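You operate a simulated robot arm through the tools that you are given. There is no shell and no other tool. Be economical: measure what you need, move in short steps, check, and stop when the job is done.

You are at the controls of a simulated two-armed robot. One attempt, no reset.

Task
Change the terminal panel to 5 A: top caps loose, upper links down, middle caps tight.
Fine: leave the source's output off.

It is judged by the outcome, as a careful person would: the job done as asked, and still so three seconds after it is handed in. It fails if anything else is knocked over, pushed out of place, dropped, spilled or broken. A push-on lid holds only when it is set on centred and level and pressed home; a screw cap is set on level and turned clockwise until tight.

Robot
Two 7-joint arms with two-finger parallel grippers on one trunk, on a base that drives. Base frame: it is fixed to the floor where the robot stands at the start and does not move with it; the origin is under the middle of the robot, x ahead of it, y to its left, z up. Readings come in mm, degrees, newtons and seconds.
The left shoulder is at the start at [60, 143, 926], the right one opposite. With the tool pointing down near the work surface each hand reaches from about 320 to 740 mm from the robot's upright axis, wherever it stands, measured 20 degrees to its own side. Places, roughly: bottom green cap [600, -100, 600]; bottom red cap [500, -200, 600]; bottom yellow cap [600, 0, 600]; control panel [800, 1900, 1200]; left lower link [600, 0, 600]; left upper link [600, 0, 800]; middle green cap [600, -100, 800]; middle lower link [600, -100, 600]; middle red cap [500, -200, 800]; middle upper link [600, -100, 800]; middle yellow cap [600, 0, 800]; right lower link [500, -200, 600]; right upper link [500, -200, 800]; terminal panel [600, -100, 600]; top green cap [600, -100, 900]; top red cap [500, -200, 900]. Payload 1.57 kg a hand.
Tool frame (each hand has its own): the origin (TCP) lies between the finger pads and is the grasp point; the fingertips stand 30 mm ahead of it; z points along the fingers, y is the line along which they close. Largest opening 110 mm; finger width 24, thickness 12; the body of the gripper, 48 by 112 mm, starts 78 mm behind the TCP.
Orientation is told as [roll, pitch, yaw] about the base's x, y, z axes, in that order, counted from this pose: with the fingers straight down and closing along the base's y, the tool's x points along the base's -x, its y along +y and its z along -z.

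Tools
- The arms move only by the tool step_arm. It takes "left_increments", "right_increments" or both (then of equal length, played together; a hand with none holds still); each is a list of rows, each a list of 7 numbers: the shift along the base's x, y, z in units of 40 mm (1.0 is 40 mm), then the turn, a rotation vector about the base's x, y, z in units of 5 degrees (1.0 is 5 degrees), then the gripper command, from -1 (shut) to 1 (fully open), values between in proportion. In form: [[dx, dy, dz, ax, ay, az, grip], ...]. A call has 1 to 8 rows; each row shifts and turns the commanded pose from where the row before left it. A call with a number of a shift or a turn outside -1 to 1 is refused whole. Rows are played at 5 a second. More than 50 mm and 8.6 degrees between two rows, or a gripper value outside its range, and nothing of the call is played. Where a pose cannot be reached the arm comes as near as it can. A force on the tool above 40 N (or 10 N above the force at the start of the call, whichever is more), or a blocked arm, ends the call early, and 0.2 s more pass. The fingers move at their own pace (about 45 mm/s each) and stop on an object; they squeeze with about 22 N. The grip force told is the motor's: it shows also when the fingers shut on nothing. Time passes only in rows, and 0.2 s behind the last, so rows that do not move let the fingers close. The reply holds the time, the measured pose of the TCP, the force on the tool along the base axes, the opening and the grip force, in the units named above and with some noise, with the torque about the TCP (base axes, N m) and any sound that the robot's microphone picked up.
- Cameras (640 x 400 px; columns grow to the right, rows downward): "scene" is now at [56.1, -10.3, 1532.1]; the picture's right is [-0.10, -1.00, 0.00], its down [-0.82, 0.08, -0.57] and it looks along [0.57, -0.06, -0.82] (base axes); focal length 262 px, centre (320, 200). "left" rides on the left gripper at [70, -16, -141] in its tool frame; the picture's right is [0.23, 0.97, 0.00], its down [-0.85, 0.20, -0.48] and it looks along [-0.47, 0.11, 0.88] (tool axes); focal length 222 px, centre (320, 200). "right" rides on the right gripper at [70, 16, -141] in its tool frame; the picture's right is [-0.23, 0.97, 0.00], its down [-0.86, -0.20, -0.48] and it looks along [-0.47, -0.11, 0.88] (tool axes); focal length 222 px, centre (320, 200).
- snapshot(camera): a new picture of that camera. It takes no simulated time.
- move_column(by): slides the trunk up (or, below 0, down) by that many mm; the arms and the scene camera ride with it, the base frame stays. It gives what a move gives, with no picture.
- roll_base(legs): drives the robot by 1 to 6 legs, each [ahead, left, turn to the left] in mm, mm and degrees, along the robot's own axes; the way and the turn of a leg run together, so that a leg with both is an arc; at most 1500 mm and 180 degrees a leg. The arms and the cameras ride along, it lands a little off, and it stops where it bumps. It gives what a move gives.
- aim_head(pan, tilt): turns the head with the scene camera to pan (to the left, within 86 degrees either way) and tilt (down, from -29 to 69), counted from straight ahead of the robot. It gives what a move gives.
- pixel_to_xyz(camera, pixels): for up to 12 pixels [column, row] of the newest picture of that camera ("zoom" is the newest enlarged one), the place [x, y, z] in the base frame of the surface seen there, good to about 3 mm, but the place of the scene camera against the robot may be out by one fixed shift of up to 18 mm in any direction. It takes no simulated time.
- inspect(camera, box): a new picture of the part [left, top, right, bottom] of that camera's present view, enlarged. It takes no simulated time.
- finish_job(): hands the job in; it is judged then, once.

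Keep the steps short. Do not move on a guess: measure, check each grasp and each placing, and mend mistakes. In all there are 80 turns and 70 pictures (those below and enlarged ones count). Leave the grippers open and the arms clear of the work at the hand-in unless told otherwise, and finish with a single line.

The tools are called after "Call:" as a command line: name --argument value ..., lists and objects as JSON in quotes. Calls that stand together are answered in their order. step_arm: Moves the arms, as the interface text tells. Its arguments: {"type":"object","properties":{"left_increments":{"type":"array"},"right_increments":{"type":"array"}},"required":[]} The other tools are called the same way: move_column (by) slides the trunk up or down; roll_base (legs) drives the base; aim_head (pan, tilt) turns the head that bears the scene camera; snapshot (camera) takes a picture; pixel_to_xyz (camera, pixels) gives the place of the surface under pixels of a picture; inspect (camera, box) takes an enlarged picture of a part of a camera's view; finish_job () hands the job in.

At the start:

```text
t: 0.0
left_tool_pos: [485.5, 156.6, 1040.2]
left_tool_rot: [0.0, 0.0, 0.0]
left_contact_force: [-0.3, 0.4, -0.9]
left_ft_torque: [-0.02, 0.01, -0.03]
left_width: 110.0
left_grip_force: 0.1
right_tool_pos: [459.1, -271.0, 1012.7]
right_tool_rot: [0.0, 0.0, 0.0]
right_contact_force: [-0.6, 0.6, 0.4]
right_ft_torque: [-0.01, 0.0, 0.01]
right_width: 110.0
right_grip_force: 0.0
trunk travel left (down, up): [-525.0, 65.0]
robot x, y, heading: [-4.1, -0.9, -0.1]
head pan, tilt: [-5.6, 55.3]
```

scene: 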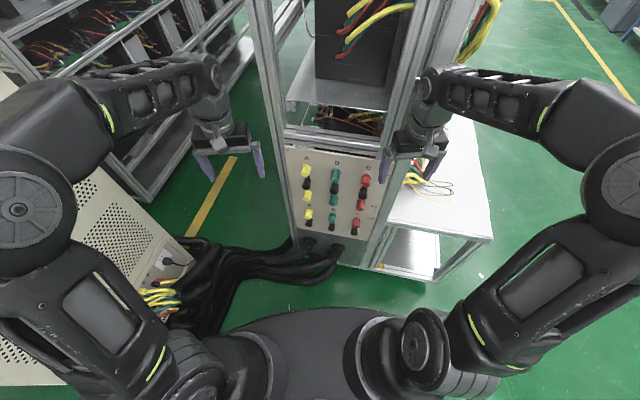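
right: 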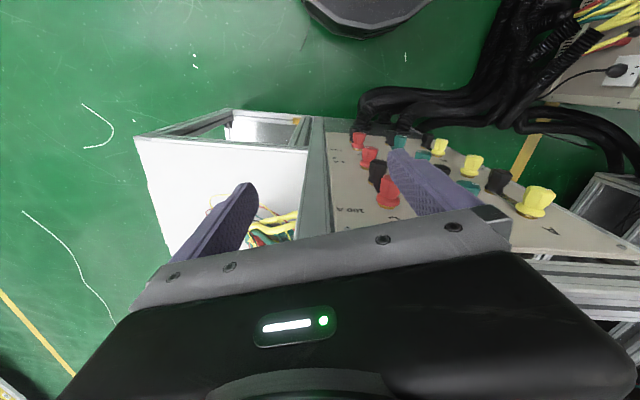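
left: 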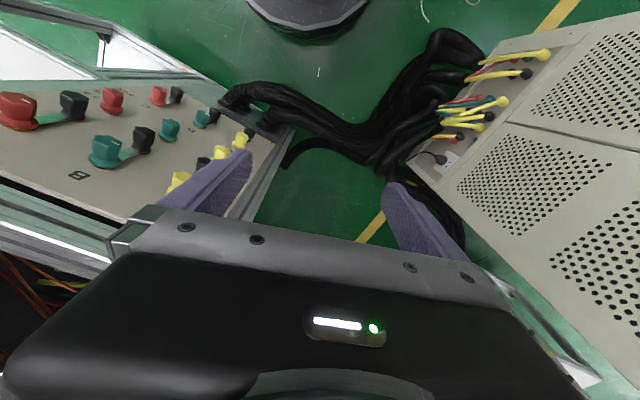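

I start by enlarging the terminal panel in the scene view (around columns 280-390, rows 140-250).

Call:
inspect --camera "scene" --box '[270, 140, 400, 250]'

Call:
inspect --camera "left" --box '[0, 60, 280, 235]'

```text
3.64 times, centred on (335, 195) of scene
```

zoom: 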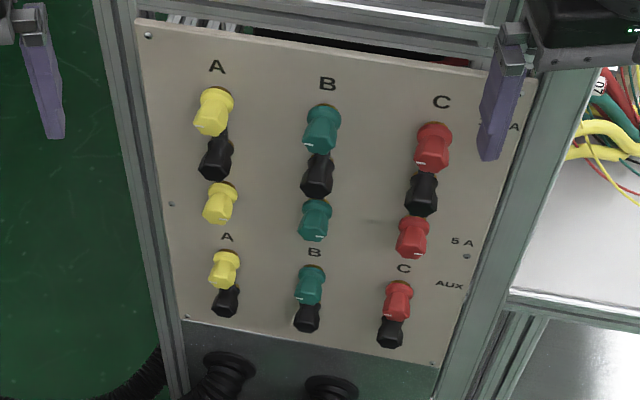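

```text
2.29 times, centred on (140, 148) of left
```

zoom: 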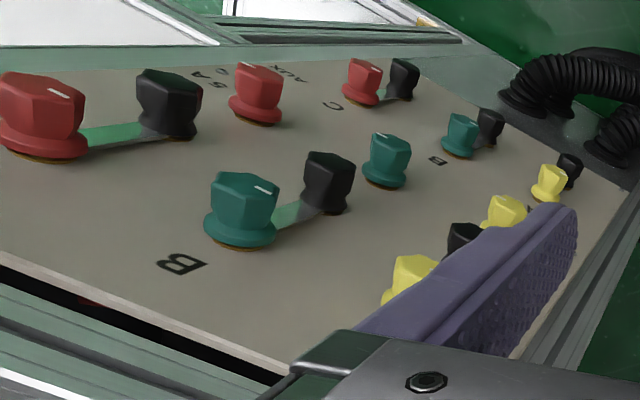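

The panel has A/B/C columns: a top cap, a black link knob, a middle cap, and below them a bottom cap with its own black knob. I'll measure these points, then look to the left at the source's control panel to check its output state.

Call:
inspect --camera "scene" --box '[270, 140, 400, 250]'

Call:
pixel_to_xyz --camera "zoom" --pixels '[[214, 108], [215, 158], [218, 203], [322, 128], [318, 175], [315, 218], [433, 144], [422, 193], [412, 237], [225, 270], [160, 150], [470, 200]]'

Call:
aim_head --pan 67 --tilt 10

Call:
snapshot --camera "scene"

```text
3.64 times, centred on (335, 195) of scene
```

zoom: 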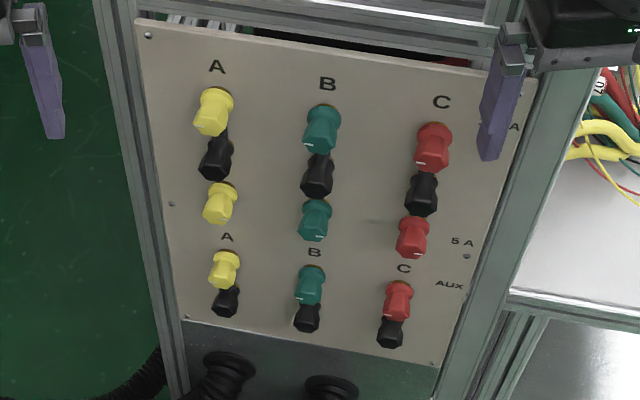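

```text
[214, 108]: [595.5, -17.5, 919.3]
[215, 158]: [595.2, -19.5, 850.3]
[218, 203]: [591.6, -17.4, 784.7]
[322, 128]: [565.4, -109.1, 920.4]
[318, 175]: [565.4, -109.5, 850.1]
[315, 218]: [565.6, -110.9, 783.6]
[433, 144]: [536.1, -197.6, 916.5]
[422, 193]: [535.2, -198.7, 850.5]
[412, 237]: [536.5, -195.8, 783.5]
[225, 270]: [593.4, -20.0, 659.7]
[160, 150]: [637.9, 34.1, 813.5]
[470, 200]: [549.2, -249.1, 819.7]
```

```text
t: 1.4
left_tool_pos: [486.5, 157.5, 1040.8]
left_tool_rot: [0.0, 0.0, -0.1]
left_contact_force: [0.2, 0.1, -0.5]
left_ft_torque: [-0.01, 0.0, -0.03]
left_width: 109.9
left_grip_force: 0.0
right_tool_pos: [459.0, -269.8, 1011.9]
right_tool_rot: [0.0, 0.1, 0.0]
right_contact_force: [0.2, 0.0, 0.4]
right_ft_torque: [-0.02, 0.01, -0.01]
right_width: 110.1
right_grip_force: 0.0
trunk travel left (down, up): [-525.0, 65.0]
robot x, y, heading: [0.2, 1.2, -0.1]
head pan, tilt: [67.0, 10.0]
```

```text
63 pictures are left
```

scene: 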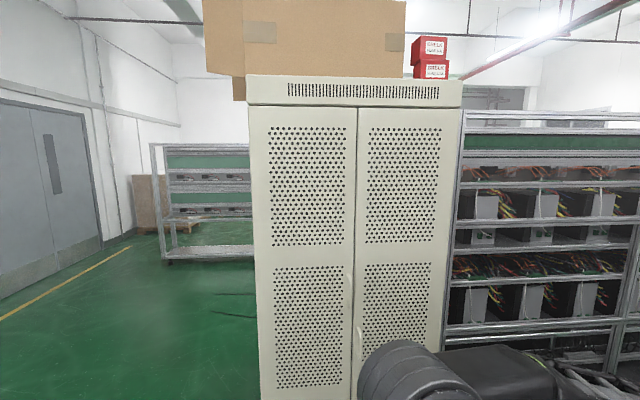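

The control panel should lie near the picture's centre, but I see only perforated doors. I'll measure the cabinet's faces to tell where the panel might be.

Call:
pixel_to_xyz --camera "scene" --pixels '[[356, 200], [260, 200], [450, 200], [256, 90], [455, 90], [430, 60]]'

Call:
inspect --camera "scene" --box '[230, 60, 480, 216]'

```text
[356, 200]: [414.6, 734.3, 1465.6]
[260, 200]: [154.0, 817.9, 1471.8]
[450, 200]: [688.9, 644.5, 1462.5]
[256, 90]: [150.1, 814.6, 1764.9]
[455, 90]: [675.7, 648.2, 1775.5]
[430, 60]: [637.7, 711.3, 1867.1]
```

```text
2.56 times, centred on (355, 138) of scene
```

zoom: 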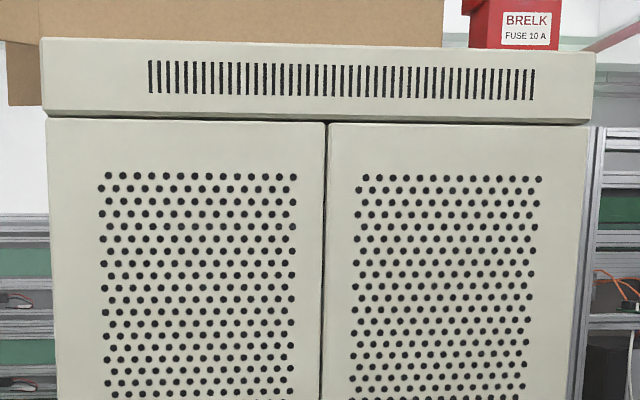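

The cabinet front runs from (154,818) to (689,645), so the control panel at about (800,1900) must be on its far side. I want to confirm the output state before I touch the terminals. Before driving I'll look left-behind and right-behind to check the floor is free.

Call:
aim_head --pan 86 --tilt 25

Call:
snapshot --camera "scene"

Call:
pixel_to_xyz --camera "scene" --pixels '[[40, 200], [100, 200], [160, 180], [220, 180], [250, 180], [280, 160], [150, 120], [60, 120], [20, 300], [200, 300]]'

Call:
aim_head --pan -86 --tilt 30

Call:
snapshot --camera "scene"

Call:
pixel_to_xyz --camera "scene" --pixels '[[620, 200], [560, 200], [500, 180], [620, 300], [620, 120], [400, 200]]'

```text
t: 2.3
left_tool_pos: [486.1, 157.8, 1041.4]
left_tool_rot: [0.0, 0.0, 0.1]
left_contact_force: [0.4, 0.2, -0.7]
left_ft_torque: [0.0, 0.02, -0.04]
left_width: 109.9
left_grip_force: 0.1
right_tool_pos: [457.8, -271.0, 1013.6]
right_tool_rot: [0.0, 0.0, 0.0]
right_contact_force: [-0.7, -0.4, -1.2]
right_ft_torque: [-0.01, 0.01, 0.0]
right_width: 110.0
right_grip_force: 0.1
trunk travel left (down, up): [-525.0, 65.0]
robot x, y, heading: [2.7, -4.0, -0.1]
head pan, tilt: [85.9, 25.0]
```

```text
61 pictures are left
```

scene: 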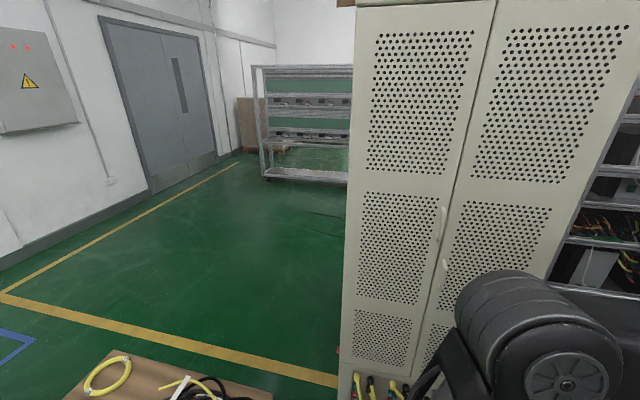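

```text
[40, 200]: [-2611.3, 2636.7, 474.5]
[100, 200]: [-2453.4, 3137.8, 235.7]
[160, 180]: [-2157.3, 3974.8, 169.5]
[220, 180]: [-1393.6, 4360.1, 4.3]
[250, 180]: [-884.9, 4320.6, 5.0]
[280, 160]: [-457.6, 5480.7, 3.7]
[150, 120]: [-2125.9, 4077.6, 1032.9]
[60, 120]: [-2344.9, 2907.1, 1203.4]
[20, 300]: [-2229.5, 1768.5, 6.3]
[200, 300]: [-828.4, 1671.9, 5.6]
```

```text
t: 4.9
left_tool_pos: [485.8, 157.4, 1041.2]
left_tool_rot: [0.0, 0.0, 0.0]
left_contact_force: [0.4, 0.2, 0.1]
left_ft_torque: [0.0, 0.0, -0.03]
left_width: 109.9
left_grip_force: 0.0
right_tool_pos: [458.1, -270.2, 1012.2]
right_tool_rot: [-0.1, 0.0, 0.0]
right_contact_force: [0.0, 0.9, -0.1]
right_ft_torque: [-0.02, 0.01, -0.01]
right_width: 109.9
right_grip_force: 0.1
trunk travel left (down, up): [-525.0, 65.0]
robot x, y, heading: [1.3, -1.0, -0.1]
head pan, tilt: [-85.9, 30.0]
```

```text
60 pictures are left
```

scene: 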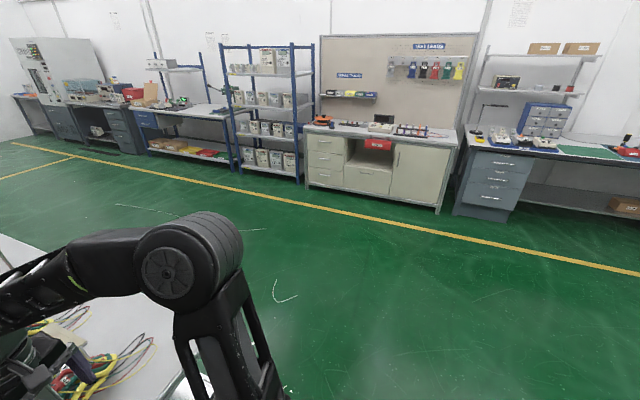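

```text
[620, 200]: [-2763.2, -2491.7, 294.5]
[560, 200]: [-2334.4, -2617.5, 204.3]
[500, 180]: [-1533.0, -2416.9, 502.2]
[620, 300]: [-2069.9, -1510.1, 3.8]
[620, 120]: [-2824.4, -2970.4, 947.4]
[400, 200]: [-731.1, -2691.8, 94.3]
```

There is a low wooden table with cables at the left (bottom of the first view). I need its extent before driving that way.

Call:
aim_head --pan 86 --tilt 50

Call:
snapshot --camera "scene"

Call:
pixel_to_xyz --camera "scene" --pixels '[[120, 190], [260, 230], [100, 260], [200, 260], [260, 300], [60, 250], [40, 380], [340, 200], [360, 260], [150, 350]]'

```text
t: 7.5
left_tool_pos: [486.6, 156.7, 1040.1]
left_tool_rot: [0.1, -0.1, -0.1]
left_contact_force: [-0.4, 0.4, 0.2]
left_ft_torque: [-0.02, -0.02, 0.0]
left_width: 109.9
left_grip_force: 0.0
right_tool_pos: [458.5, -270.7, 1013.3]
right_tool_rot: [-0.1, -0.1, 0.0]
right_contact_force: [0.1, -0.5, 0.2]
right_ft_torque: [0.01, 0.01, -0.01]
right_width: 110.2
right_grip_force: 0.0
trunk travel left (down, up): [-525.0, 65.0]
robot x, y, heading: [1.0, 0.8, -0.1]
head pan, tilt: [85.9, 50.0]
```

```text
59 pictures are left
```

scene: 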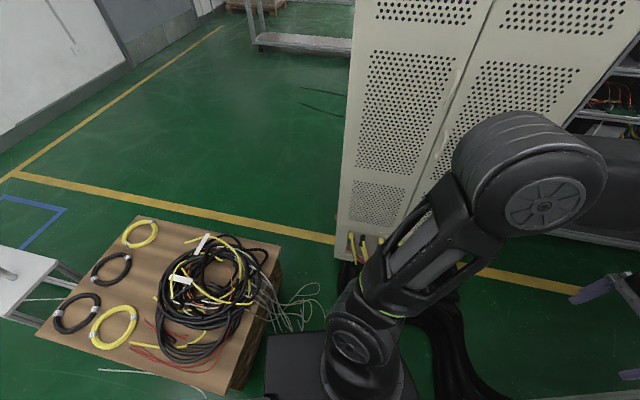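

```text
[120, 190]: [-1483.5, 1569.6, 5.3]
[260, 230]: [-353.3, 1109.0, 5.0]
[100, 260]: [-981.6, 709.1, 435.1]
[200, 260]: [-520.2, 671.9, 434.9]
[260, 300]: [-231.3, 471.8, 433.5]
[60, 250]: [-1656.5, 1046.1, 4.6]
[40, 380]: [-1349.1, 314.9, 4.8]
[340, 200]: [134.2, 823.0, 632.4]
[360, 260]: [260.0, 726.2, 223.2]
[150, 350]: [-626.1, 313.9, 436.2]
```

A table with cables stands between me and the far side of the cabinet. The instruction says the output is to be left off, so I won't drive there or touch the source. I'll aim the head back at the panel and bring the right hand to a forward-pointing pose, well clear of the caps (TCP near x 420). The hand starts pointing down and needs to turn -90° about y.

Call:
aim_head --pan -8 --tilt 52

Call:
step_arm --right_increments '[[-0.4, 0.2, 0, 0, -1, 0, 0], [-0.4, 0.2, 0, 0, -1, 0, 0], [-0.3, 0.2, 0, 0, -1, 0, 0], [0, 0.2, -0.1, 0, -1, 0, 0], [0, 0.3, -0.1, 0, -1, 0, 0], [0, 0.3, -0.1, 0, -1, 0, 0], [0, 0.3, -0.1, 0, -1, 0, 0], [0, 0.3, -0.1, 0, -1, 0, 0]]'

Call:
step_arm --right_increments '[[0, 0.3, -0.2, 0, -1, 0, 0], [0, 0.3, -0.2, 0, -1, 0, 0], [0, 0.3, -0.2, 0, -1, 0, 0], [0, 0.3, -0.2, 0, -1, 0, 0], [0, 0.3, -0.2, 0, -1, 0, 0], [0, 0.2, -0.2, 0, -1, 0, 0], [0, 0.2, -0.1, 0, -1, 0, 0], [0, 0, 0, 0, -1, 0, 0]]'

Call:
step_arm --right_increments '[[0, 0, 0, 0, -1, 0, 0], [0, 0, 0, 0, -1, 0, 0], [0, 0, 0, 0, 0, -1, 0], [0, 0, 0, 0, 0, -1, 0], [0, 0, 0, 0, 0, -1, 0], [0, 0, 0, 0, 0, -0.5, 0]]'

Call:
snapshot --camera "right"

Call:
snapshot --camera "scene"

```text
t: 9.2
left_tool_pos: [485.5, 157.6, 1039.5]
left_tool_rot: [0.0, 0.1, 0.0]
left_contact_force: [-0.1, -0.1, 0.3]
left_ft_torque: [-0.01, -0.02, 0.01]
left_width: 109.9
left_grip_force: 0.0
right_tool_pos: [457.5, -269.9, 1012.1]
right_tool_rot: [0.1, 0.0, 0.1]
right_contact_force: [0.9, 0.0, 0.1]
right_ft_torque: [-0.01, -0.01, 0.0]
right_width: 109.7
right_grip_force: 0.1
trunk travel left (down, up): [-525.0, 65.0]
robot x, y, heading: [-0.2, 2.0, 0.1]
head pan, tilt: [-8.0, 52.0]
```

```text
t: 10.9
left_tool_pos: [485.9, 157.1, 1040.3]
left_tool_rot: [0.0, 0.0, 0.0]
left_contact_force: [-0.3, 0.2, -0.3]
left_ft_torque: [0.0, -0.01, 0.01]
left_width: 109.9
left_grip_force: 0.0
right_tool_pos: [441.3, -190.4, 1007.4]
right_tool_rot: [-0.1, -39.9, 0.1]
right_contact_force: [-0.2, -0.5, -0.1]
right_ft_torque: [0.03, 0.01, 0.0]
right_width: 55.1
right_grip_force: 0.0
right hand out of reach, approached as far as the arm can: row 7, 8
trunk travel left (down, up): [-525.0, 65.0]
robot x, y, heading: [-1.4, -0.2, 0.1]
head pan, tilt: [-8.0, 52.0]
```

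```text
t: 12.8
left_tool_pos: [484.7, 159.8, 1042.1]
left_tool_rot: [-0.1, 0.0, 0.0]
left_contact_force: [-0.4, -0.4, -0.4]
left_ft_torque: [-0.04, 0.0, -0.01]
left_width: 109.9
left_grip_force: 0.1
right_tool_pos: [528.3, -99.0, 978.4]
right_tool_rot: [-1.4, -78.9, 1.6]
right_contact_force: [-0.2, -0.4, -0.5]
right_ft_torque: [0.03, -0.02, -0.04]
right_width: 55.0
right_grip_force: 0.1
right hand out of reach, approached as far as the arm can: row 1, 2, 3, 4, 5, 6, 8
trunk travel left (down, up): [-525.0, 65.0]
robot x, y, heading: [-0.9, 0.9, -0.1]
head pan, tilt: [-8.0, 52.0]
```

```text
t: 14.2
left_tool_pos: [485.4, 158.0, 1040.4]
left_tool_rot: [0.1, -0.1, 0.0]
left_contact_force: [0.0, -0.3, -0.4]
left_ft_torque: [0.0, 0.01, 0.04]
left_width: 110.2
left_grip_force: 0.0
right_tool_pos: [528.5, -101.0, 976.7]
right_tool_rot: [-2.4, -83.7, -15.0]
right_contact_force: [-0.5, -0.2, -0.4]
right_ft_torque: [0.01, 0.01, 0.02]
right_width: 55.0
right_grip_force: 0.1
right hand out of reach, approached as far as the arm can: row 1, 2
trunk travel left (down, up): [-525.0, 65.0]
robot x, y, heading: [0.6, -0.2, 0.1]
head pan, tilt: [-8.0, 52.0]
```

```text
58 pictures are left
```

right: 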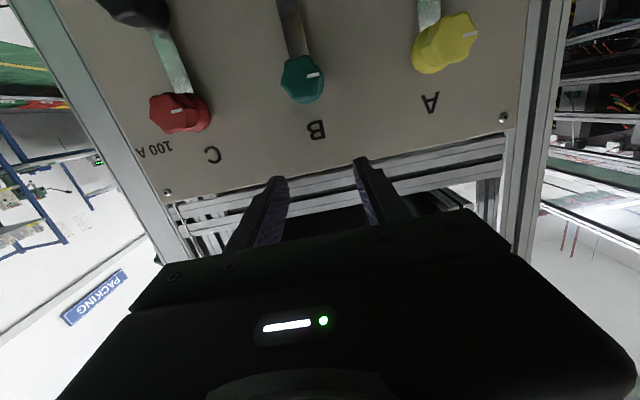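

```text
57 pictures are left
```

scene: 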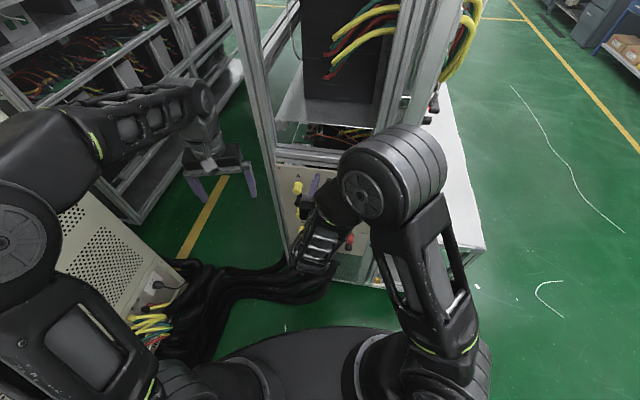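

The hand can't fold back far enough: it sits at x 528, z 977, above the caps. The robot needs to stand about 150 mm further back. I'll check the clearance between the base and the table on the left first.

Call:
aim_head --pan 86 --tilt 69

Call:
snapshot --camera "scene"

Call:
pixel_to_xyz --camera "scene" --pixels '[[240, 300], [230, 180], [150, 250], [200, 290], [280, 250], [300, 300], [270, 230], [60, 300], [40, 230], [240, 360], [300, 380]]'

```text
t: 15.8
left_tool_pos: [486.1, 158.1, 1040.1]
left_tool_rot: [0.0, 0.0, 0.0]
left_contact_force: [-0.1, -0.2, 0.9]
left_ft_torque: [0.01, 0.0, 0.02]
left_width: 110.1
left_grip_force: 0.0
right_tool_pos: [528.5, -100.2, 977.9]
right_tool_rot: [-2.3, -83.8, -14.9]
right_contact_force: [0.0, -0.3, -0.4]
right_ft_torque: [0.0, 0.02, -0.01]
right_width: 55.2
right_grip_force: 0.1
trunk travel left (down, up): [-525.0, 65.0]
robot x, y, heading: [-3.1, 1.1, 0.0]
head pan, tilt: [85.9, 68.8]
```

```text
56 pictures are left
```

scene: 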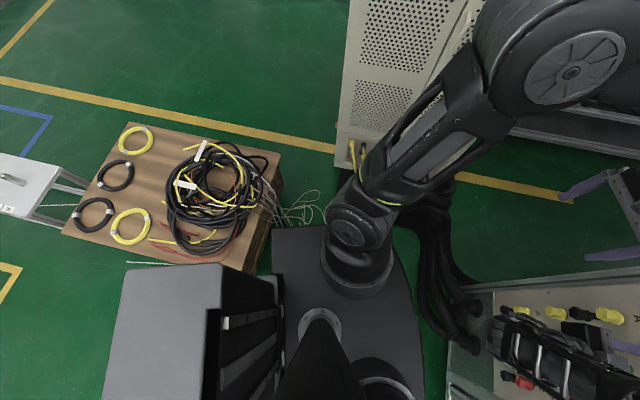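

```text
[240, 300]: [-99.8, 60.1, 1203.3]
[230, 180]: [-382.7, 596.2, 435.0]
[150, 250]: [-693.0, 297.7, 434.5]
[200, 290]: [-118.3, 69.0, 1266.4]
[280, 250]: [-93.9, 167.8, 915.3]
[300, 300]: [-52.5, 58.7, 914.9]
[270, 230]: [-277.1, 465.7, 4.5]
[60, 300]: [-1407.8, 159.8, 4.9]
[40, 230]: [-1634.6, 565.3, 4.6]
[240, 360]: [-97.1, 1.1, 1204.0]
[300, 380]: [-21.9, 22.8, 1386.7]
```

The shoulder plate clears the table, but the base edge is close to the table's near edge (y≈250). I'll move diagonally back and right, in two short legs, so the base moves away from the table and the hand leaves the panel.

Call:
roll_base --legs '[[-70, -50, 0], [-80, -40, 0]]'

Call:
aim_head --pan 0 --tilt 45

Call:
snapshot --camera "scene"

Call:
inspect --camera "right" --box '[80, 0, 500, 262]'

```text
t: 17.6
left_tool_pos: [335.6, 67.7, 1042.0]
left_tool_rot: [0.1, 0.0, 0.0]
left_contact_force: [0.2, 0.7, -0.7]
left_ft_torque: [0.01, 0.0, 0.01]
left_width: 110.1
left_grip_force: 0.1
right_tool_pos: [380.4, -189.9, 978.2]
right_tool_rot: [-2.0, -83.8, -15.3]
right_contact_force: [-0.6, 0.9, -0.6]
right_ft_torque: [0.01, 0.01, 0.04]
right_width: 54.9
right_grip_force: 0.0
trunk travel left (down, up): [-525.0, 65.0]
robot x, y, heading: [-148.1, -92.5, 0.2]
head pan, tilt: [85.9, 68.8]
```

```text
t: 19.2
left_tool_pos: [337.4, 67.2, 1041.2]
left_tool_rot: [0.0, 0.0, -0.1]
left_contact_force: [-0.1, -0.3, -0.3]
left_ft_torque: [0.03, 0.0, 0.01]
left_width: 110.2
left_grip_force: 0.0
right_tool_pos: [379.3, -191.0, 977.9]
right_tool_rot: [-2.4, -83.7, -14.9]
right_contact_force: [0.8, -0.2, 0.9]
right_ft_torque: [0.0, 0.04, -0.01]
right_width: 55.0
right_grip_force: 0.0
trunk travel left (down, up): [-525.0, 65.0]
robot x, y, heading: [-146.3, -87.4, 0.2]
head pan, tilt: [0.0, 45.0]
```

```text
55 pictures are left
```

scene: 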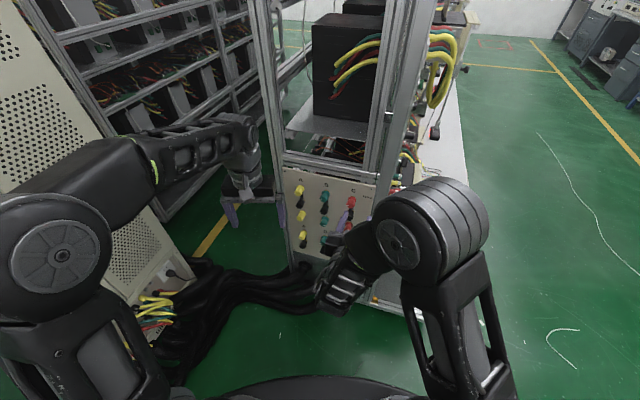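

```text
1.52 times, centred on (290, 131) of right
```

zoom: 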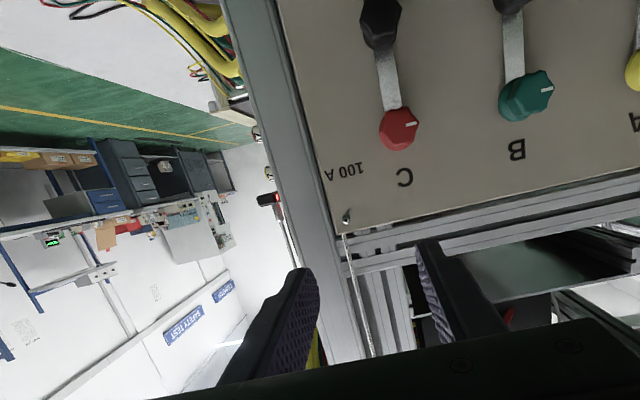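

I've backed off to (-147,-88). The links show as bare plates running from the black pivot knobs up to the top caps ("100 A" row), so they have to swing down to the middle caps ("5 A"). I'll move the left hand aside, and lower the right hand in front of the panel for a closer look. I'll also fix the right hand's pitch and roll.

Call:
step_arm --right_increments '[[0.1, 0.4, -0.4, 0, -0.6, 0, 0], [0.1, 0.4, -0.4, 0, -0.6, 0, 0], [0.1, 0.4, -0.4, 0, 0, 0, 0], [0.1, 0.4, -0.4, 0, 0, 0, 0], [0.1, 0.4, -0.4, 0, 0, 0, 0], [0.1, 0.4, -0.4, 0, 0, 0, 0]]' --left_increments '[[0, 0.6, 0, 0, 0, 0, 0], [0, 0.6, 0, 0, 0, 0, 0], [0, 0.6, 0, 0, 0, 0, 0], [0, 0.6, 0, 0, 0, 0, 0], [0, 0.6, 0, 0, 0, 0, 0], [0, 0, 0, 0, 0, 0, 0]]'

Call:
snapshot --camera "right"

```text
t: 20.6
left_tool_pos: [336.2, 188.8, 1041.1]
left_tool_rot: [0.0, 0.0, -0.1]
left_contact_force: [-0.3, -0.3, -0.5]
left_ft_torque: [-0.01, 0.01, 0.02]
left_width: 54.9
left_grip_force: 0.0
right_tool_pos: [415.1, -84.7, 895.8]
right_tool_rot: [71.8, -88.3, -89.2]
right_contact_force: [-0.3, -0.6, -0.2]
right_ft_torque: [0.0, -0.01, 0.0]
right_width: 55.2
right_grip_force: 0.1
right hand out of reach, approached as far as the arm can: row 2
trunk travel left (down, up): [-525.0, 65.0]
robot x, y, heading: [-149.0, -91.6, -0.1]
head pan, tilt: [0.0, 45.0]
```

```text
53 pictures are left
```

right: 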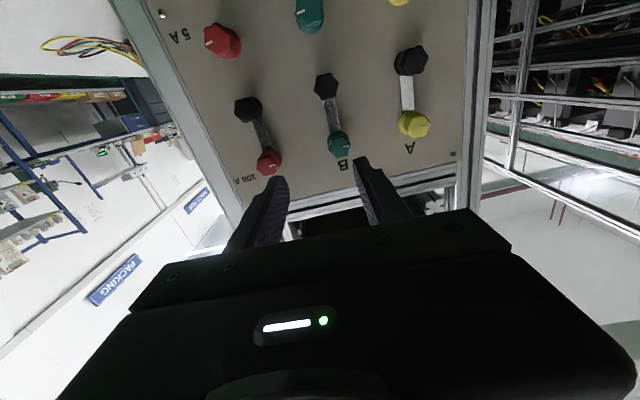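

The view is upside down (5 A row at the top, 100 A row below it). I'll enlarge it to see the caps' marks and heights.

Call:
inspect --camera "right" --box '[180, 0, 452, 170]'

Call:
pixel_to_xyz --camera "zoom" --pixels '[[215, 378], [165, 255], [85, 95], [370, 345], [345, 195], [305, 45], [550, 295], [540, 145], [360, 270], [270, 210], [455, 210], [440, 50]]'

```text
2.35 times, centred on (316, 85) of right
```

zoom: 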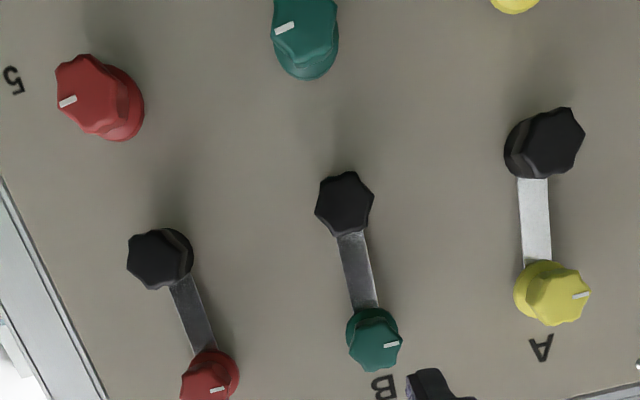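

```text
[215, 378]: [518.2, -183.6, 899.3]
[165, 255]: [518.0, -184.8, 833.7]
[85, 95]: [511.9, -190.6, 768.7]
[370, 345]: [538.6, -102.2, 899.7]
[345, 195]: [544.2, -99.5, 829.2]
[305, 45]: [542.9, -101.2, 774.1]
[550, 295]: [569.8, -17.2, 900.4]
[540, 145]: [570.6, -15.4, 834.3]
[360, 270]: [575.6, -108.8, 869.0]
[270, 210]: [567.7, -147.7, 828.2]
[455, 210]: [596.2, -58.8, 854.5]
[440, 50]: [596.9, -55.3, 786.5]
```

I read from the wrist camera: panel plane yaw about -17.5°, cap heads standing about 37 mm off it, C column top (518,-184,899), black (518,-185,833), middle about (513,-188,768). Column spacing is about 88 mm. I'll start with C top: go to a standoff 60 mm out while pre-turning the hand clockwise (about the axis into the panel) by about 84°, so that I can sweep counter-clockwise to loosen.

Call:
step_arm --right_increments '[[0.1, -0.24, 0.01, 1, -0.316, 0, 0], [0.1, -0.24, 0.01, 1, -0.316, 0, 0], [0.1, -0.24, 0.01, 1, -0.316, 0, 0], [0.1, -0.24, 0.01, 1, -0.316, 0, 0], [0.1, -0.24, 0.01, 1, -0.316, 0, 0], [0.1, -0.24, 0.01, 1, -0.316, 0, 0], [0.1, -0.24, 0.01, 1, -0.316, 0, 0], [0.15, -0.24, 0.01, 1, -0.316, 0, 0]]'

Call:
step_arm --right_increments '[[0, 0, 0, 1, -0.316, 0, 0], [0, 0, 0, 1, -0.316, 0, 0], [0, 0, 0, 1, -0.316, 0, 0], [0, 0, 0, 1, -0.316, 0, 0], [0, 0, 0, 1, -0.316, 0, 0], [0, 0, 0, 1, -0.316, 0, 0], [0, 0, 0, 1, -0.316, 0, 0], [0, 0, 0, 1, -0.316, 0, 0]]'

Call:
snapshot --camera "right"

```text
t: 22.2
left_tool_pos: [336.1, 187.1, 1040.9]
left_tool_rot: [0.0, 0.0, -0.1]
left_contact_force: [1.7, 0.4, -1.2]
left_ft_torque: [0.03, 0.06, 0.04]
left_width: 55.0
left_grip_force: 0.1
right_tool_pos: [560.0, -70.3, 976.4]
right_tool_rot: [89.2, -54.2, -106.4]
right_contact_force: [-13.7, -1.5, 5.9]
right_ft_torque: [-0.22, -0.02, -0.64]
right_width: 55.7
right_grip_force: 0.4
right hand out of reach, approached as far as the arm can: row 1, 2, 3, 4, 5, 6, 7
trunk travel left (down, up): [-525.0, 65.0]
robot x, y, heading: [-145.8, -90.4, -0.2]
head pan, tilt: [0.0, 45.0]
stopped in row 7 (right hand): the force on the tool passed its limit at 53 N (the readings are from after the stop); the commanded pose is now the measured one
```

```text
t: 22.5
left_tool_pos: [334.3, 185.9, 1042.1]
left_tool_rot: [0.1, 0.0, -0.1]
left_contact_force: [0.3, -0.4, -0.1]
left_ft_torque: [0.02, 0.07, -0.01]
left_width: 54.9
left_grip_force: 0.1
right_tool_pos: [560.1, -67.4, 979.2]
right_tool_rot: [89.1, -52.8, -106.4]
right_contact_force: [-18.2, -1.2, 7.6]
right_ft_torque: [-0.31, 0.08, -0.76]
right_width: 56.3
right_grip_force: 0.7
right hand out of reach, approached as far as the arm can: row 1
trunk travel left (down, up): [-525.0, 65.0]
robot x, y, heading: [-152.3, -88.1, -0.4]
head pan, tilt: [0.0, 45.0]
stopped in row 1 (right hand): the force on the tool passed its limit at 48 N (the readings are from after the stop); the commanded pose is now the measured one
```

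```text
51 pictures are left
```

right: 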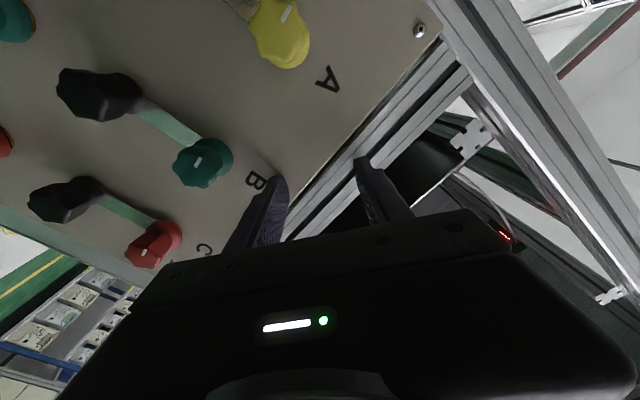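

The pose was out of reach (hand too close to the body), and the arm drifted until a fingertip pressed on the frame rail at the panel's top. I'll back the whole robot off 100 mm, which pulls the hand straight away and gives the arm the room it needs.

Call:
roll_base --legs '[[-100, 0, 0]]'

Call:
snapshot --camera "right"

Call:
snapshot --camera "scene"

```text
t: 23.6
left_tool_pos: [234.9, 185.9, 1041.4]
left_tool_rot: [0.0, 0.0, 0.0]
left_contact_force: [-0.7, 0.0, 0.3]
left_ft_torque: [0.02, -0.05, 0.0]
left_width: 54.9
left_grip_force: 0.1
right_tool_pos: [460.3, -68.8, 977.8]
right_tool_rot: [88.8, -52.8, -106.2]
right_contact_force: [-0.7, -0.2, 0.2]
right_ft_torque: [-0.01, 0.01, 0.0]
right_width: 54.9
right_grip_force: 0.2
trunk travel left (down, up): [-525.0, 65.0]
robot x, y, heading: [-248.5, -92.3, -0.2]
head pan, tilt: [0.0, 45.0]
```

```text
50 pictures are left
```

right: 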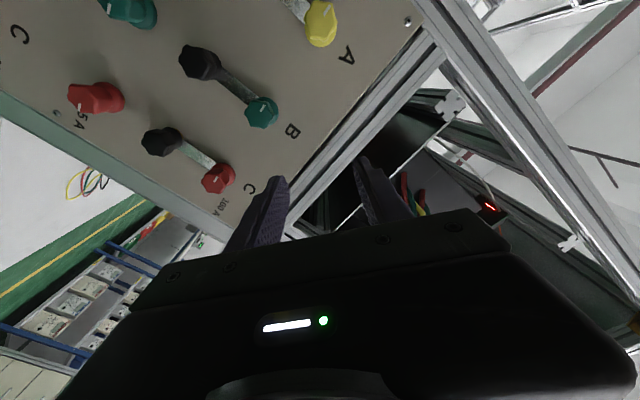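

```text
49 pictures are left
```

scene: 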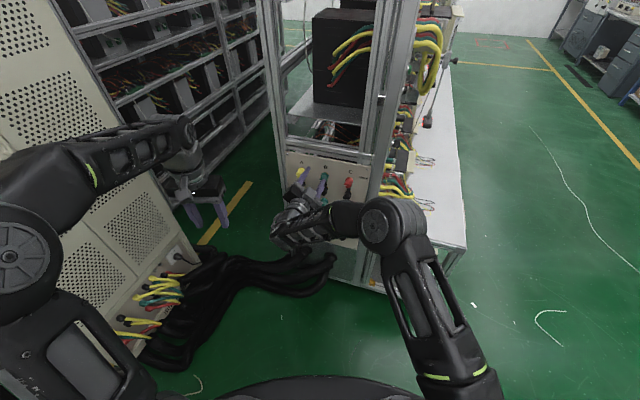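

The hand is clear, everything looks in place, and the tool axis is aligned with the panel normal (already rolled +37° clockwise). Now I move to C top's standoff (449,-162,899) and roll another 42°.

Call:
step_arm --right_increments '[[-0.035, -0.29, -0.245, 1, -0.316, 0, 0], [-0.035, -0.29, -0.245, 1, -0.316, 0, 0], [-0.035, -0.29, -0.245, 1, -0.316, 0, 0], [-0.035, -0.29, -0.245, 1, -0.316, 0, 0], [-0.035, -0.29, -0.245, 1, -0.316, 0, 0], [-0.035, -0.29, -0.245, 1, -0.316, 0, 0], [-0.035, -0.29, -0.245, 1, -0.316, 0, 0], [-0.035, -0.29, -0.245, 1, -0.316, 0, 0]]'

Call:
snapshot --camera "right"

```text
t: 25.4
left_tool_pos: [236.1, 186.2, 1041.5]
left_tool_rot: [-0.1, 0.0, 0.0]
left_contact_force: [-1.2, 0.1, 0.1]
left_ft_torque: [-0.01, 0.01, -0.02]
left_width: 54.8
left_grip_force: 0.1
right_tool_pos: [568.1, -95.7, 1066.9]
right_tool_rot: [85.5, -13.1, -106.4]
right_contact_force: [-0.3, -0.2, 0.9]
right_ft_torque: [-0.03, -0.04, -0.01]
right_width: 54.8
right_grip_force: 0.1
right hand out of reach, approached as far as the arm can: row 1, 2, 3, 4, 5, 6, 7, 8
trunk travel left (down, up): [-525.0, 65.0]
robot x, y, heading: [-251.1, -91.7, -0.2]
head pan, tilt: [0.0, 45.0]
```

```text
48 pictures are left
```

right: 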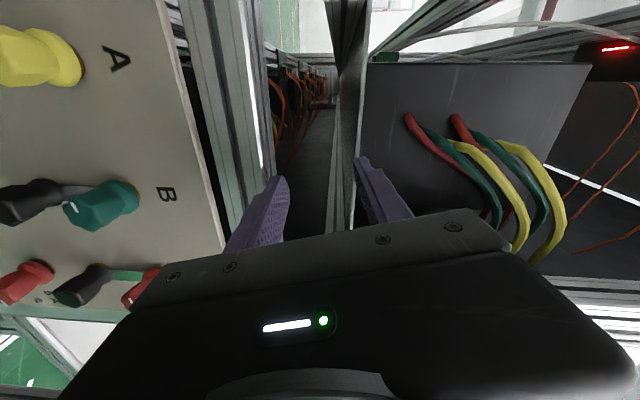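

With the larger roll, the arm can only reach it by drifting upward (z 1067), so the shoulder is too high for this work. I'll back the base away 120 mm to pull the fingers out from over the rail, then lower the trunk 200 mm so the forearm comes in level.

Call:
roll_base --legs '[[-120, 0, 0]]'

Call:
move_column --by -200

Call:
step_arm --right_increments '[[0.0, -0.3, 0.1, 0, 0, 0, 0], [0.0, -0.3, 0.1, 0, 0, 0, 0], [0, -0.3, 0.1, 0, 0, 0, 0], [0.0, -0.3, 0.1, 0, 0, 0, 0], [0, -0.3, 0.1, 0, 0, 0, 0], [0, -0.25, 0.1, 0, 0, 0, 0]]'

Call:
snapshot --camera "right"

Call:
snapshot --camera "scene"

```text
t: 26.7
left_tool_pos: [127.1, 168.0, 1041.9]
left_tool_rot: [0.1, 0.0, -1.2]
left_contact_force: [-0.5, -1.0, 0.9]
left_ft_torque: [0.02, 0.0, -0.01]
left_width: 55.1
left_grip_force: 0.1
right_tool_pos: [454.9, -121.5, 1068.1]
right_tool_rot: [85.8, -13.2, -107.4]
right_contact_force: [0.1, -0.9, 0.4]
right_ft_torque: [0.04, 0.04, 0.01]
right_width: 54.9
right_grip_force: 0.0
trunk travel left (down, up): [-525.0, 65.0]
robot x, y, heading: [-362.3, -100.6, -1.2]
head pan, tilt: [0.0, 45.0]
```

```text
t: 28.9
left_tool_pos: [129.5, 166.7, 841.1]
left_tool_rot: [0.0, -0.1, -1.3]
left_contact_force: [-0.3, 1.1, 0.2]
left_ft_torque: [0.02, -0.03, 0.0]
left_width: 55.3
left_grip_force: 0.0
right_tool_pos: [456.1, -120.7, 867.7]
right_tool_rot: [85.7, -13.2, -107.4]
right_contact_force: [1.3, 0.6, -0.2]
right_ft_torque: [0.01, 0.01, -0.02]
right_width: 54.9
right_grip_force: 0.0
trunk travel left (down, up): [-325.0, 265.0]
robot x, y, heading: [-362.1, -102.0, -1.1]
head pan, tilt: [0.0, 45.0]
```

```text
t: 30.3
left_tool_pos: [129.5, 167.7, 840.3]
left_tool_rot: [0.0, 0.0, -1.2]
left_contact_force: [0.2, 0.2, 0.0]
left_ft_torque: [0.01, 0.01, 0.05]
left_width: 55.1
left_grip_force: 0.0
right_tool_pos: [455.6, -191.1, 891.3]
right_tool_rot: [85.6, -13.2, -107.4]
right_contact_force: [-0.2, -0.4, 0.0]
right_ft_torque: [-0.02, 0.02, -0.01]
right_width: 55.1
right_grip_force: 0.0
trunk travel left (down, up): [-325.0, 265.0]
robot x, y, heading: [-361.1, -103.3, -1.2]
head pan, tilt: [0.0, 45.0]
```

```text
47 pictures are left
```

right: 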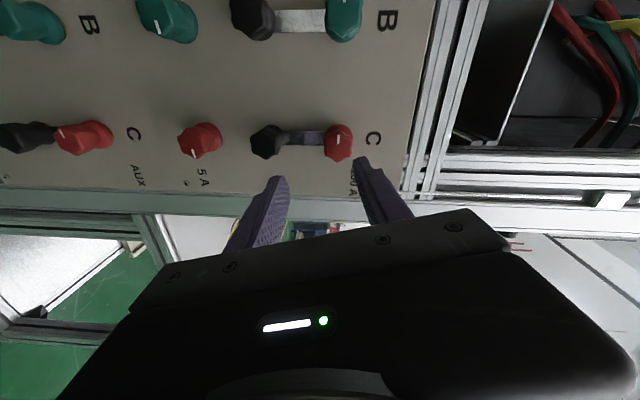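

```text
46 pictures are left
```

scene: 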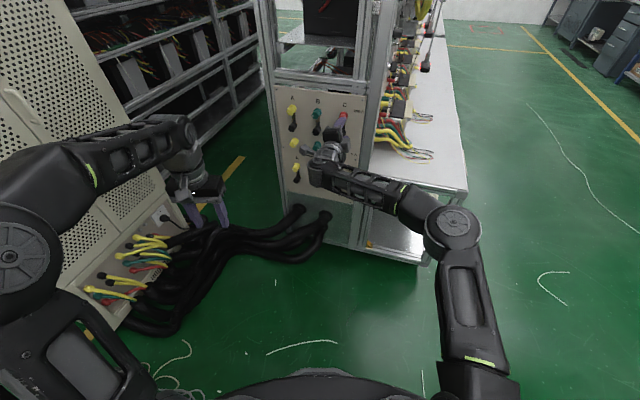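

Now the pose is reached without complaint. The hand is tilted about 4° down, which I'll correct. I measure the C-column heads again from this frontal view: top (341,141), black (265,142), middle (200,139).

Call:
step_arm --right_increments '[[0, 0, 0, -0.26, -0.82, 0.18, 0], [0, 0, 0, 0, 0, 0, 0]]'

Call:
inspect --camera "right" --box '[160, 60, 432, 230]'

```text
t: 30.9
left_tool_pos: [129.1, 168.0, 840.9]
left_tool_rot: [0.0, 0.0, -1.2]
left_contact_force: [0.0, 0.0, 0.6]
left_ft_torque: [-0.02, 0.0, -0.01]
left_width: 55.1
left_grip_force: 0.1
right_tool_pos: [457.4, -190.6, 897.6]
right_tool_rot: [87.3, -13.5, -107.4]
right_contact_force: [0.4, 0.1, -0.1]
right_ft_torque: [-0.02, 0.02, -0.03]
right_width: 55.1
right_grip_force: 0.1
right hand out of reach, approached as far as the arm can: row 1
trunk travel left (down, up): [-325.0, 265.0]
robot x, y, heading: [-360.7, -100.4, -1.2]
head pan, tilt: [0.0, 45.0]
```

```text
2.35 times, centred on (296, 145) of right
```

zoom: 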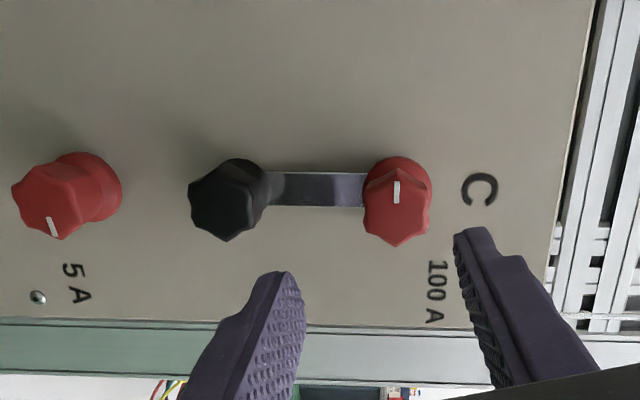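

The wrist pitch limit still bites slightly (2.4° down left). Lowering the trunk further would help. I'll check the left elbow's height above the table and measure the heads.

Call:
pixel_to_xyz --camera "scene" --pixels '[[10, 256], [40, 230], [90, 160], [100, 330], [60, 380], [460, 222], [470, 370]]'

Call:
pixel_to_xyz --camera "zoom" --pixels '[[397, 205], [228, 205], [50, 200], [100, 185], [320, 190], [560, 200], [320, 60], [410, 165]]'

```text
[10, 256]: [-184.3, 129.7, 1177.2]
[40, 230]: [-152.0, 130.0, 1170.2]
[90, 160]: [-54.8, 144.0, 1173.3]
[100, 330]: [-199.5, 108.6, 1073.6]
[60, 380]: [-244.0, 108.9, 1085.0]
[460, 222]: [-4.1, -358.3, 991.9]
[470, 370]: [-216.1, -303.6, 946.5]
```

```text
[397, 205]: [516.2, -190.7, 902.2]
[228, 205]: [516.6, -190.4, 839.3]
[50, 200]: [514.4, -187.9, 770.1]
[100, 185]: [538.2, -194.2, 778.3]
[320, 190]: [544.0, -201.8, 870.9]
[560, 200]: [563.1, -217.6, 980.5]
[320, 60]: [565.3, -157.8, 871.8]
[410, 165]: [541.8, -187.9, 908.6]
```

The elbows are well above the table, so I'll lower the trunk another 180 mm, then raise the hand back by the same amount with the pitch corrected, to the C top standoff (462,-171,901).

Call:
move_column --by -180

Call:
step_arm --right_increments '[[0.02, 0.07, 0.66, 0, 0, 0, 0], [0.02, 0.07, 0.66, 0, 0, 0, 0], [0.02, 0.07, 0.66, 0, 0, 0, 0], [0.02, 0.07, 0.66, -0.157, -0.5, 0.1, 0], [0.02, 0.07, 0.66, 0, 0, 0, 0], [0.02, 0.07, 0.66, 0, 0, 0, 0], [0.02, 0.07, 0.66, 0, 0, 0, 0], [0, 0, 0, 0, 0, 0, 0]]'

Call:
inspect --camera "right" --box '[160, 60, 432, 230]'

```text
t: 32.9
left_tool_pos: [129.9, 168.0, 659.7]
left_tool_rot: [0.0, 0.1, -1.3]
left_contact_force: [-0.2, -0.4, -0.7]
left_ft_torque: [0.02, 0.0, -0.04]
left_width: 54.8
left_grip_force: 0.2
right_tool_pos: [456.4, -189.9, 718.7]
right_tool_rot: [87.3, -13.6, -107.4]
right_contact_force: [-0.1, -0.6, -0.4]
right_ft_torque: [-0.02, 0.01, 0.03]
right_width: 54.9
right_grip_force: 0.0
trunk travel left (down, up): [-145.0, 445.0]
robot x, y, heading: [-363.7, -97.5, -1.1]
head pan, tilt: [0.0, 45.0]
```

```text
t: 34.7
left_tool_pos: [130.0, 168.4, 659.5]
left_tool_rot: [-0.1, 0.0, -1.2]
left_contact_force: [-0.9, 0.0, 0.0]
left_ft_torque: [-0.02, 0.01, 0.0]
left_width: 54.8
left_grip_force: 0.0
right_tool_pos: [463.0, -170.3, 901.1]
right_tool_rot: [90.0, -13.6, -107.6]
right_contact_force: [-0.1, 0.2, -0.2]
right_ft_torque: [0.02, -0.01, 0.0]
right_width: 55.1
right_grip_force: 0.1
trunk travel left (down, up): [-145.0, 445.0]
robot x, y, heading: [-363.0, -101.0, -1.4]
head pan, tilt: [0.0, 45.0]
```

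```text
2.35 times, centred on (296, 145) of right
```

zoom: 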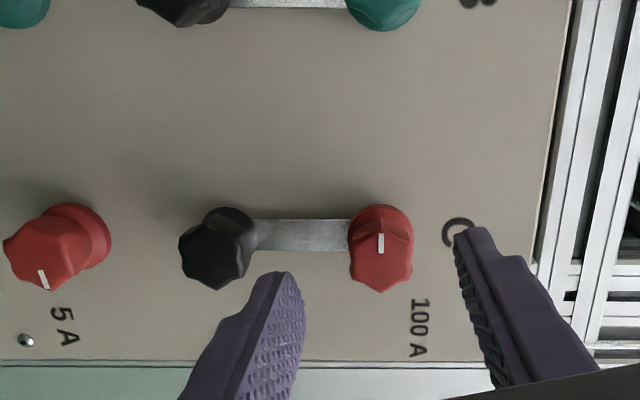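

The tool is now exactly normal to the panel, and C top is nearly centred between the fingers (about 2 mm off). I advance 45 mm with small corrections, then close the fingers.

Call:
step_arm --right_increments '[[0.53, -0.19, 0.02, 0, 0, 0, 0], [0.53, -0.19, 0.02, 0, 0, 0, 0], [0, 0, 0, 0, 0, 0, 0], [0, 0, 0, 0, 0, 0, -1], [0, 0, 0, 0, 0, 0, -1], [0, 0, 0, 0, 0, 0, -1]]'

Call:
inspect --camera "right" --box '[160, 60, 432, 230]'

```text
t: 36.1
left_tool_pos: [129.2, 167.4, 659.7]
left_tool_rot: [0.1, -0.2, -1.3]
left_contact_force: [0.7, -0.3, -0.8]
left_ft_torque: [-0.02, 0.01, 0.02]
left_width: 54.8
left_grip_force: 0.0
right_tool_pos: [505.5, -184.8, 902.4]
right_tool_rot: [89.8, -13.5, -107.5]
right_contact_force: [-4.0, -0.2, -7.5]
right_ft_torque: [0.05, -0.04, -0.29]
right_width: 25.4
right_grip_force: 24.1
trunk travel left (down, up): [-145.0, 445.0]
robot x, y, heading: [-363.8, -98.8, -0.9]
head pan, tilt: [0.0, 45.0]
```

```text
2.35 times, centred on (296, 145) of right
```

zoom: 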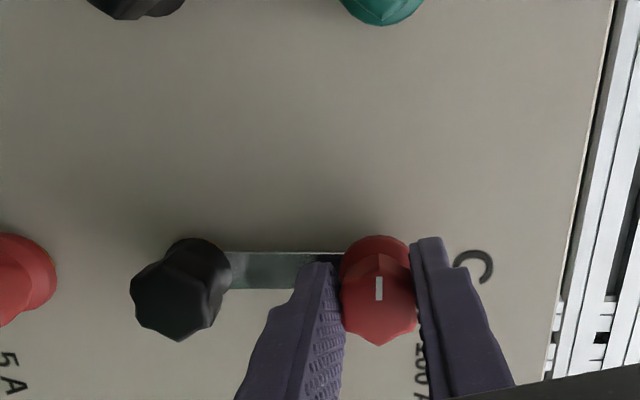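

The cap is gripped (25.4 mm wide, 24 N), with a small downward side force, so I ease 1 mm down. Then I turn counter-clockwise, watching the torque.

Call:
step_arm --right_increments '[[0, 0, -0.03, 0, 0, 0, -1], [0, 0, 0, -1, 0.316, 0, -1], [0, 0, 0, -1, 0.316, 0, -1], [0, 0, 0, -1, 0.316, 0, -1], [0, 0, 0, -1, 0.316, 0, -1], [0, 0, 0, -1, 0.316, 0, -1], [0, 0, 0, -1, 0.316, 0, -1], [0, 0, 0, -1, 0.316, 0, -1]]'

Call:
inspect --camera "right" --box '[160, 60, 432, 230]'

```text
t: 37.9
left_tool_pos: [129.1, 166.7, 659.4]
left_tool_rot: [0.2, 0.0, -1.1]
left_contact_force: [0.1, 0.8, -0.2]
left_ft_torque: [0.01, 0.01, -0.03]
left_width: 54.9
left_grip_force: 0.1
right_tool_pos: [506.7, -186.0, 900.2]
right_tool_rot: [89.7, -50.3, -107.4]
right_contact_force: [-28.4, -6.0, -25.7]
right_ft_torque: [0.19, 0.29, -0.28]
right_width: 25.2
right_grip_force: 36.5
trunk travel left (down, up): [-145.0, 445.0]
robot x, y, heading: [-362.2, -99.6, -1.2]
head pan, tilt: [0.0, 45.0]
```

```text
2.35 times, centred on (296, 145) of right
```

zoom: 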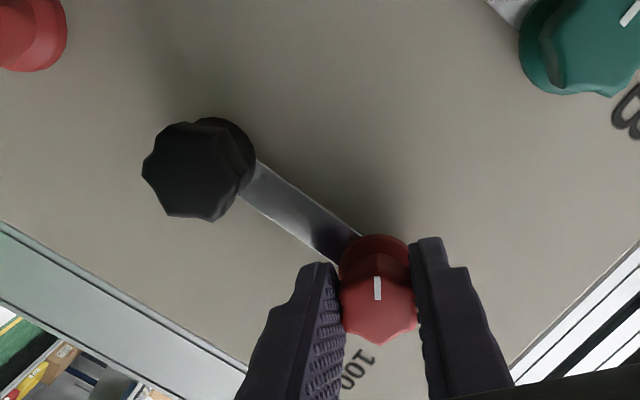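

The cap turned along with the hand (its mark stays fixed in the hand's view). There's a side load building up (-28 x, -26 z), so I'll test a small correction: 1.5 mm up and 1 mm back.

Call:
step_arm --right_increments '[[-0.024, 0.008, 0.04, 0, 0, 0, -1], [0, 0, 0, 0, 0, 0, -1]]'

```text
t: 38.5
left_tool_pos: [129.4, 167.1, 659.7]
left_tool_rot: [0.1, 0.1, -1.2]
left_contact_force: [0.8, 0.8, -0.2]
left_ft_torque: [0.0, 0.01, 0.03]
left_width: 54.9
left_grip_force: 0.0
right_tool_pos: [504.7, -187.1, 902.0]
right_tool_rot: [89.6, -50.4, -107.4]
right_contact_force: [-10.8, -12.6, -28.7]
right_ft_torque: [-0.02, -0.26, -0.56]
right_width: 25.3
right_grip_force: 36.6
trunk travel left (down, up): [-145.0, 445.0]
robot x, y, heading: [-361.2, -98.3, -1.0]
head pan, tilt: [0.0, 45.0]
```

I'll re-grip to release the built-up side load, then read the forces again.

Call:
step_arm --right_increments '[[0, 0, 0, 0, 0, 0, -0.2], [0, 0, 0, 0, 0, 0, -0.2], [0, 0, 0, 0, 0, 0, -1], [0, 0, 0, 0, 0, 0, -1], [0, 0, 0, 0, 0, 0, -1]]'

Call:
inspect --camera "right" --box '[160, 60, 432, 230]'

```text
t: 39.7
left_tool_pos: [129.0, 166.0, 660.7]
left_tool_rot: [0.1, 0.0, -1.2]
left_contact_force: [0.2, -0.1, -0.3]
left_ft_torque: [0.01, 0.01, 0.0]
left_width: 54.9
left_grip_force: 0.1
right_tool_pos: [504.4, -187.9, 902.4]
right_tool_rot: [89.7, -50.2, -107.7]
right_contact_force: [-10.9, -13.2, -11.9]
right_ft_torque: [-0.07, -0.18, -0.56]
right_width: 24.9
right_grip_force: 29.7
trunk travel left (down, up): [-145.0, 445.0]
robot x, y, heading: [-363.7, -98.2, -1.3]
head pan, tilt: [0.0, 45.0]
```

```text
2.35 times, centred on (296, 145) of right
```

zoom: 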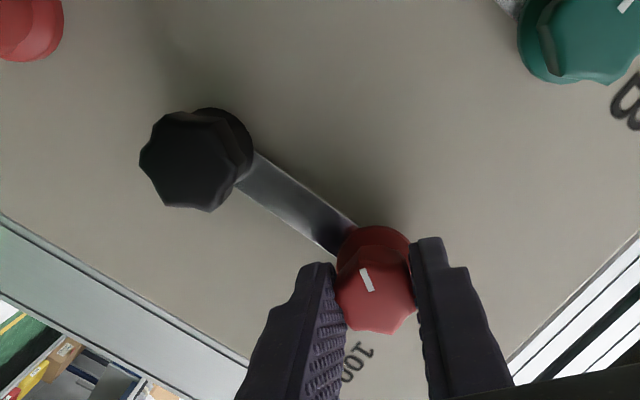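

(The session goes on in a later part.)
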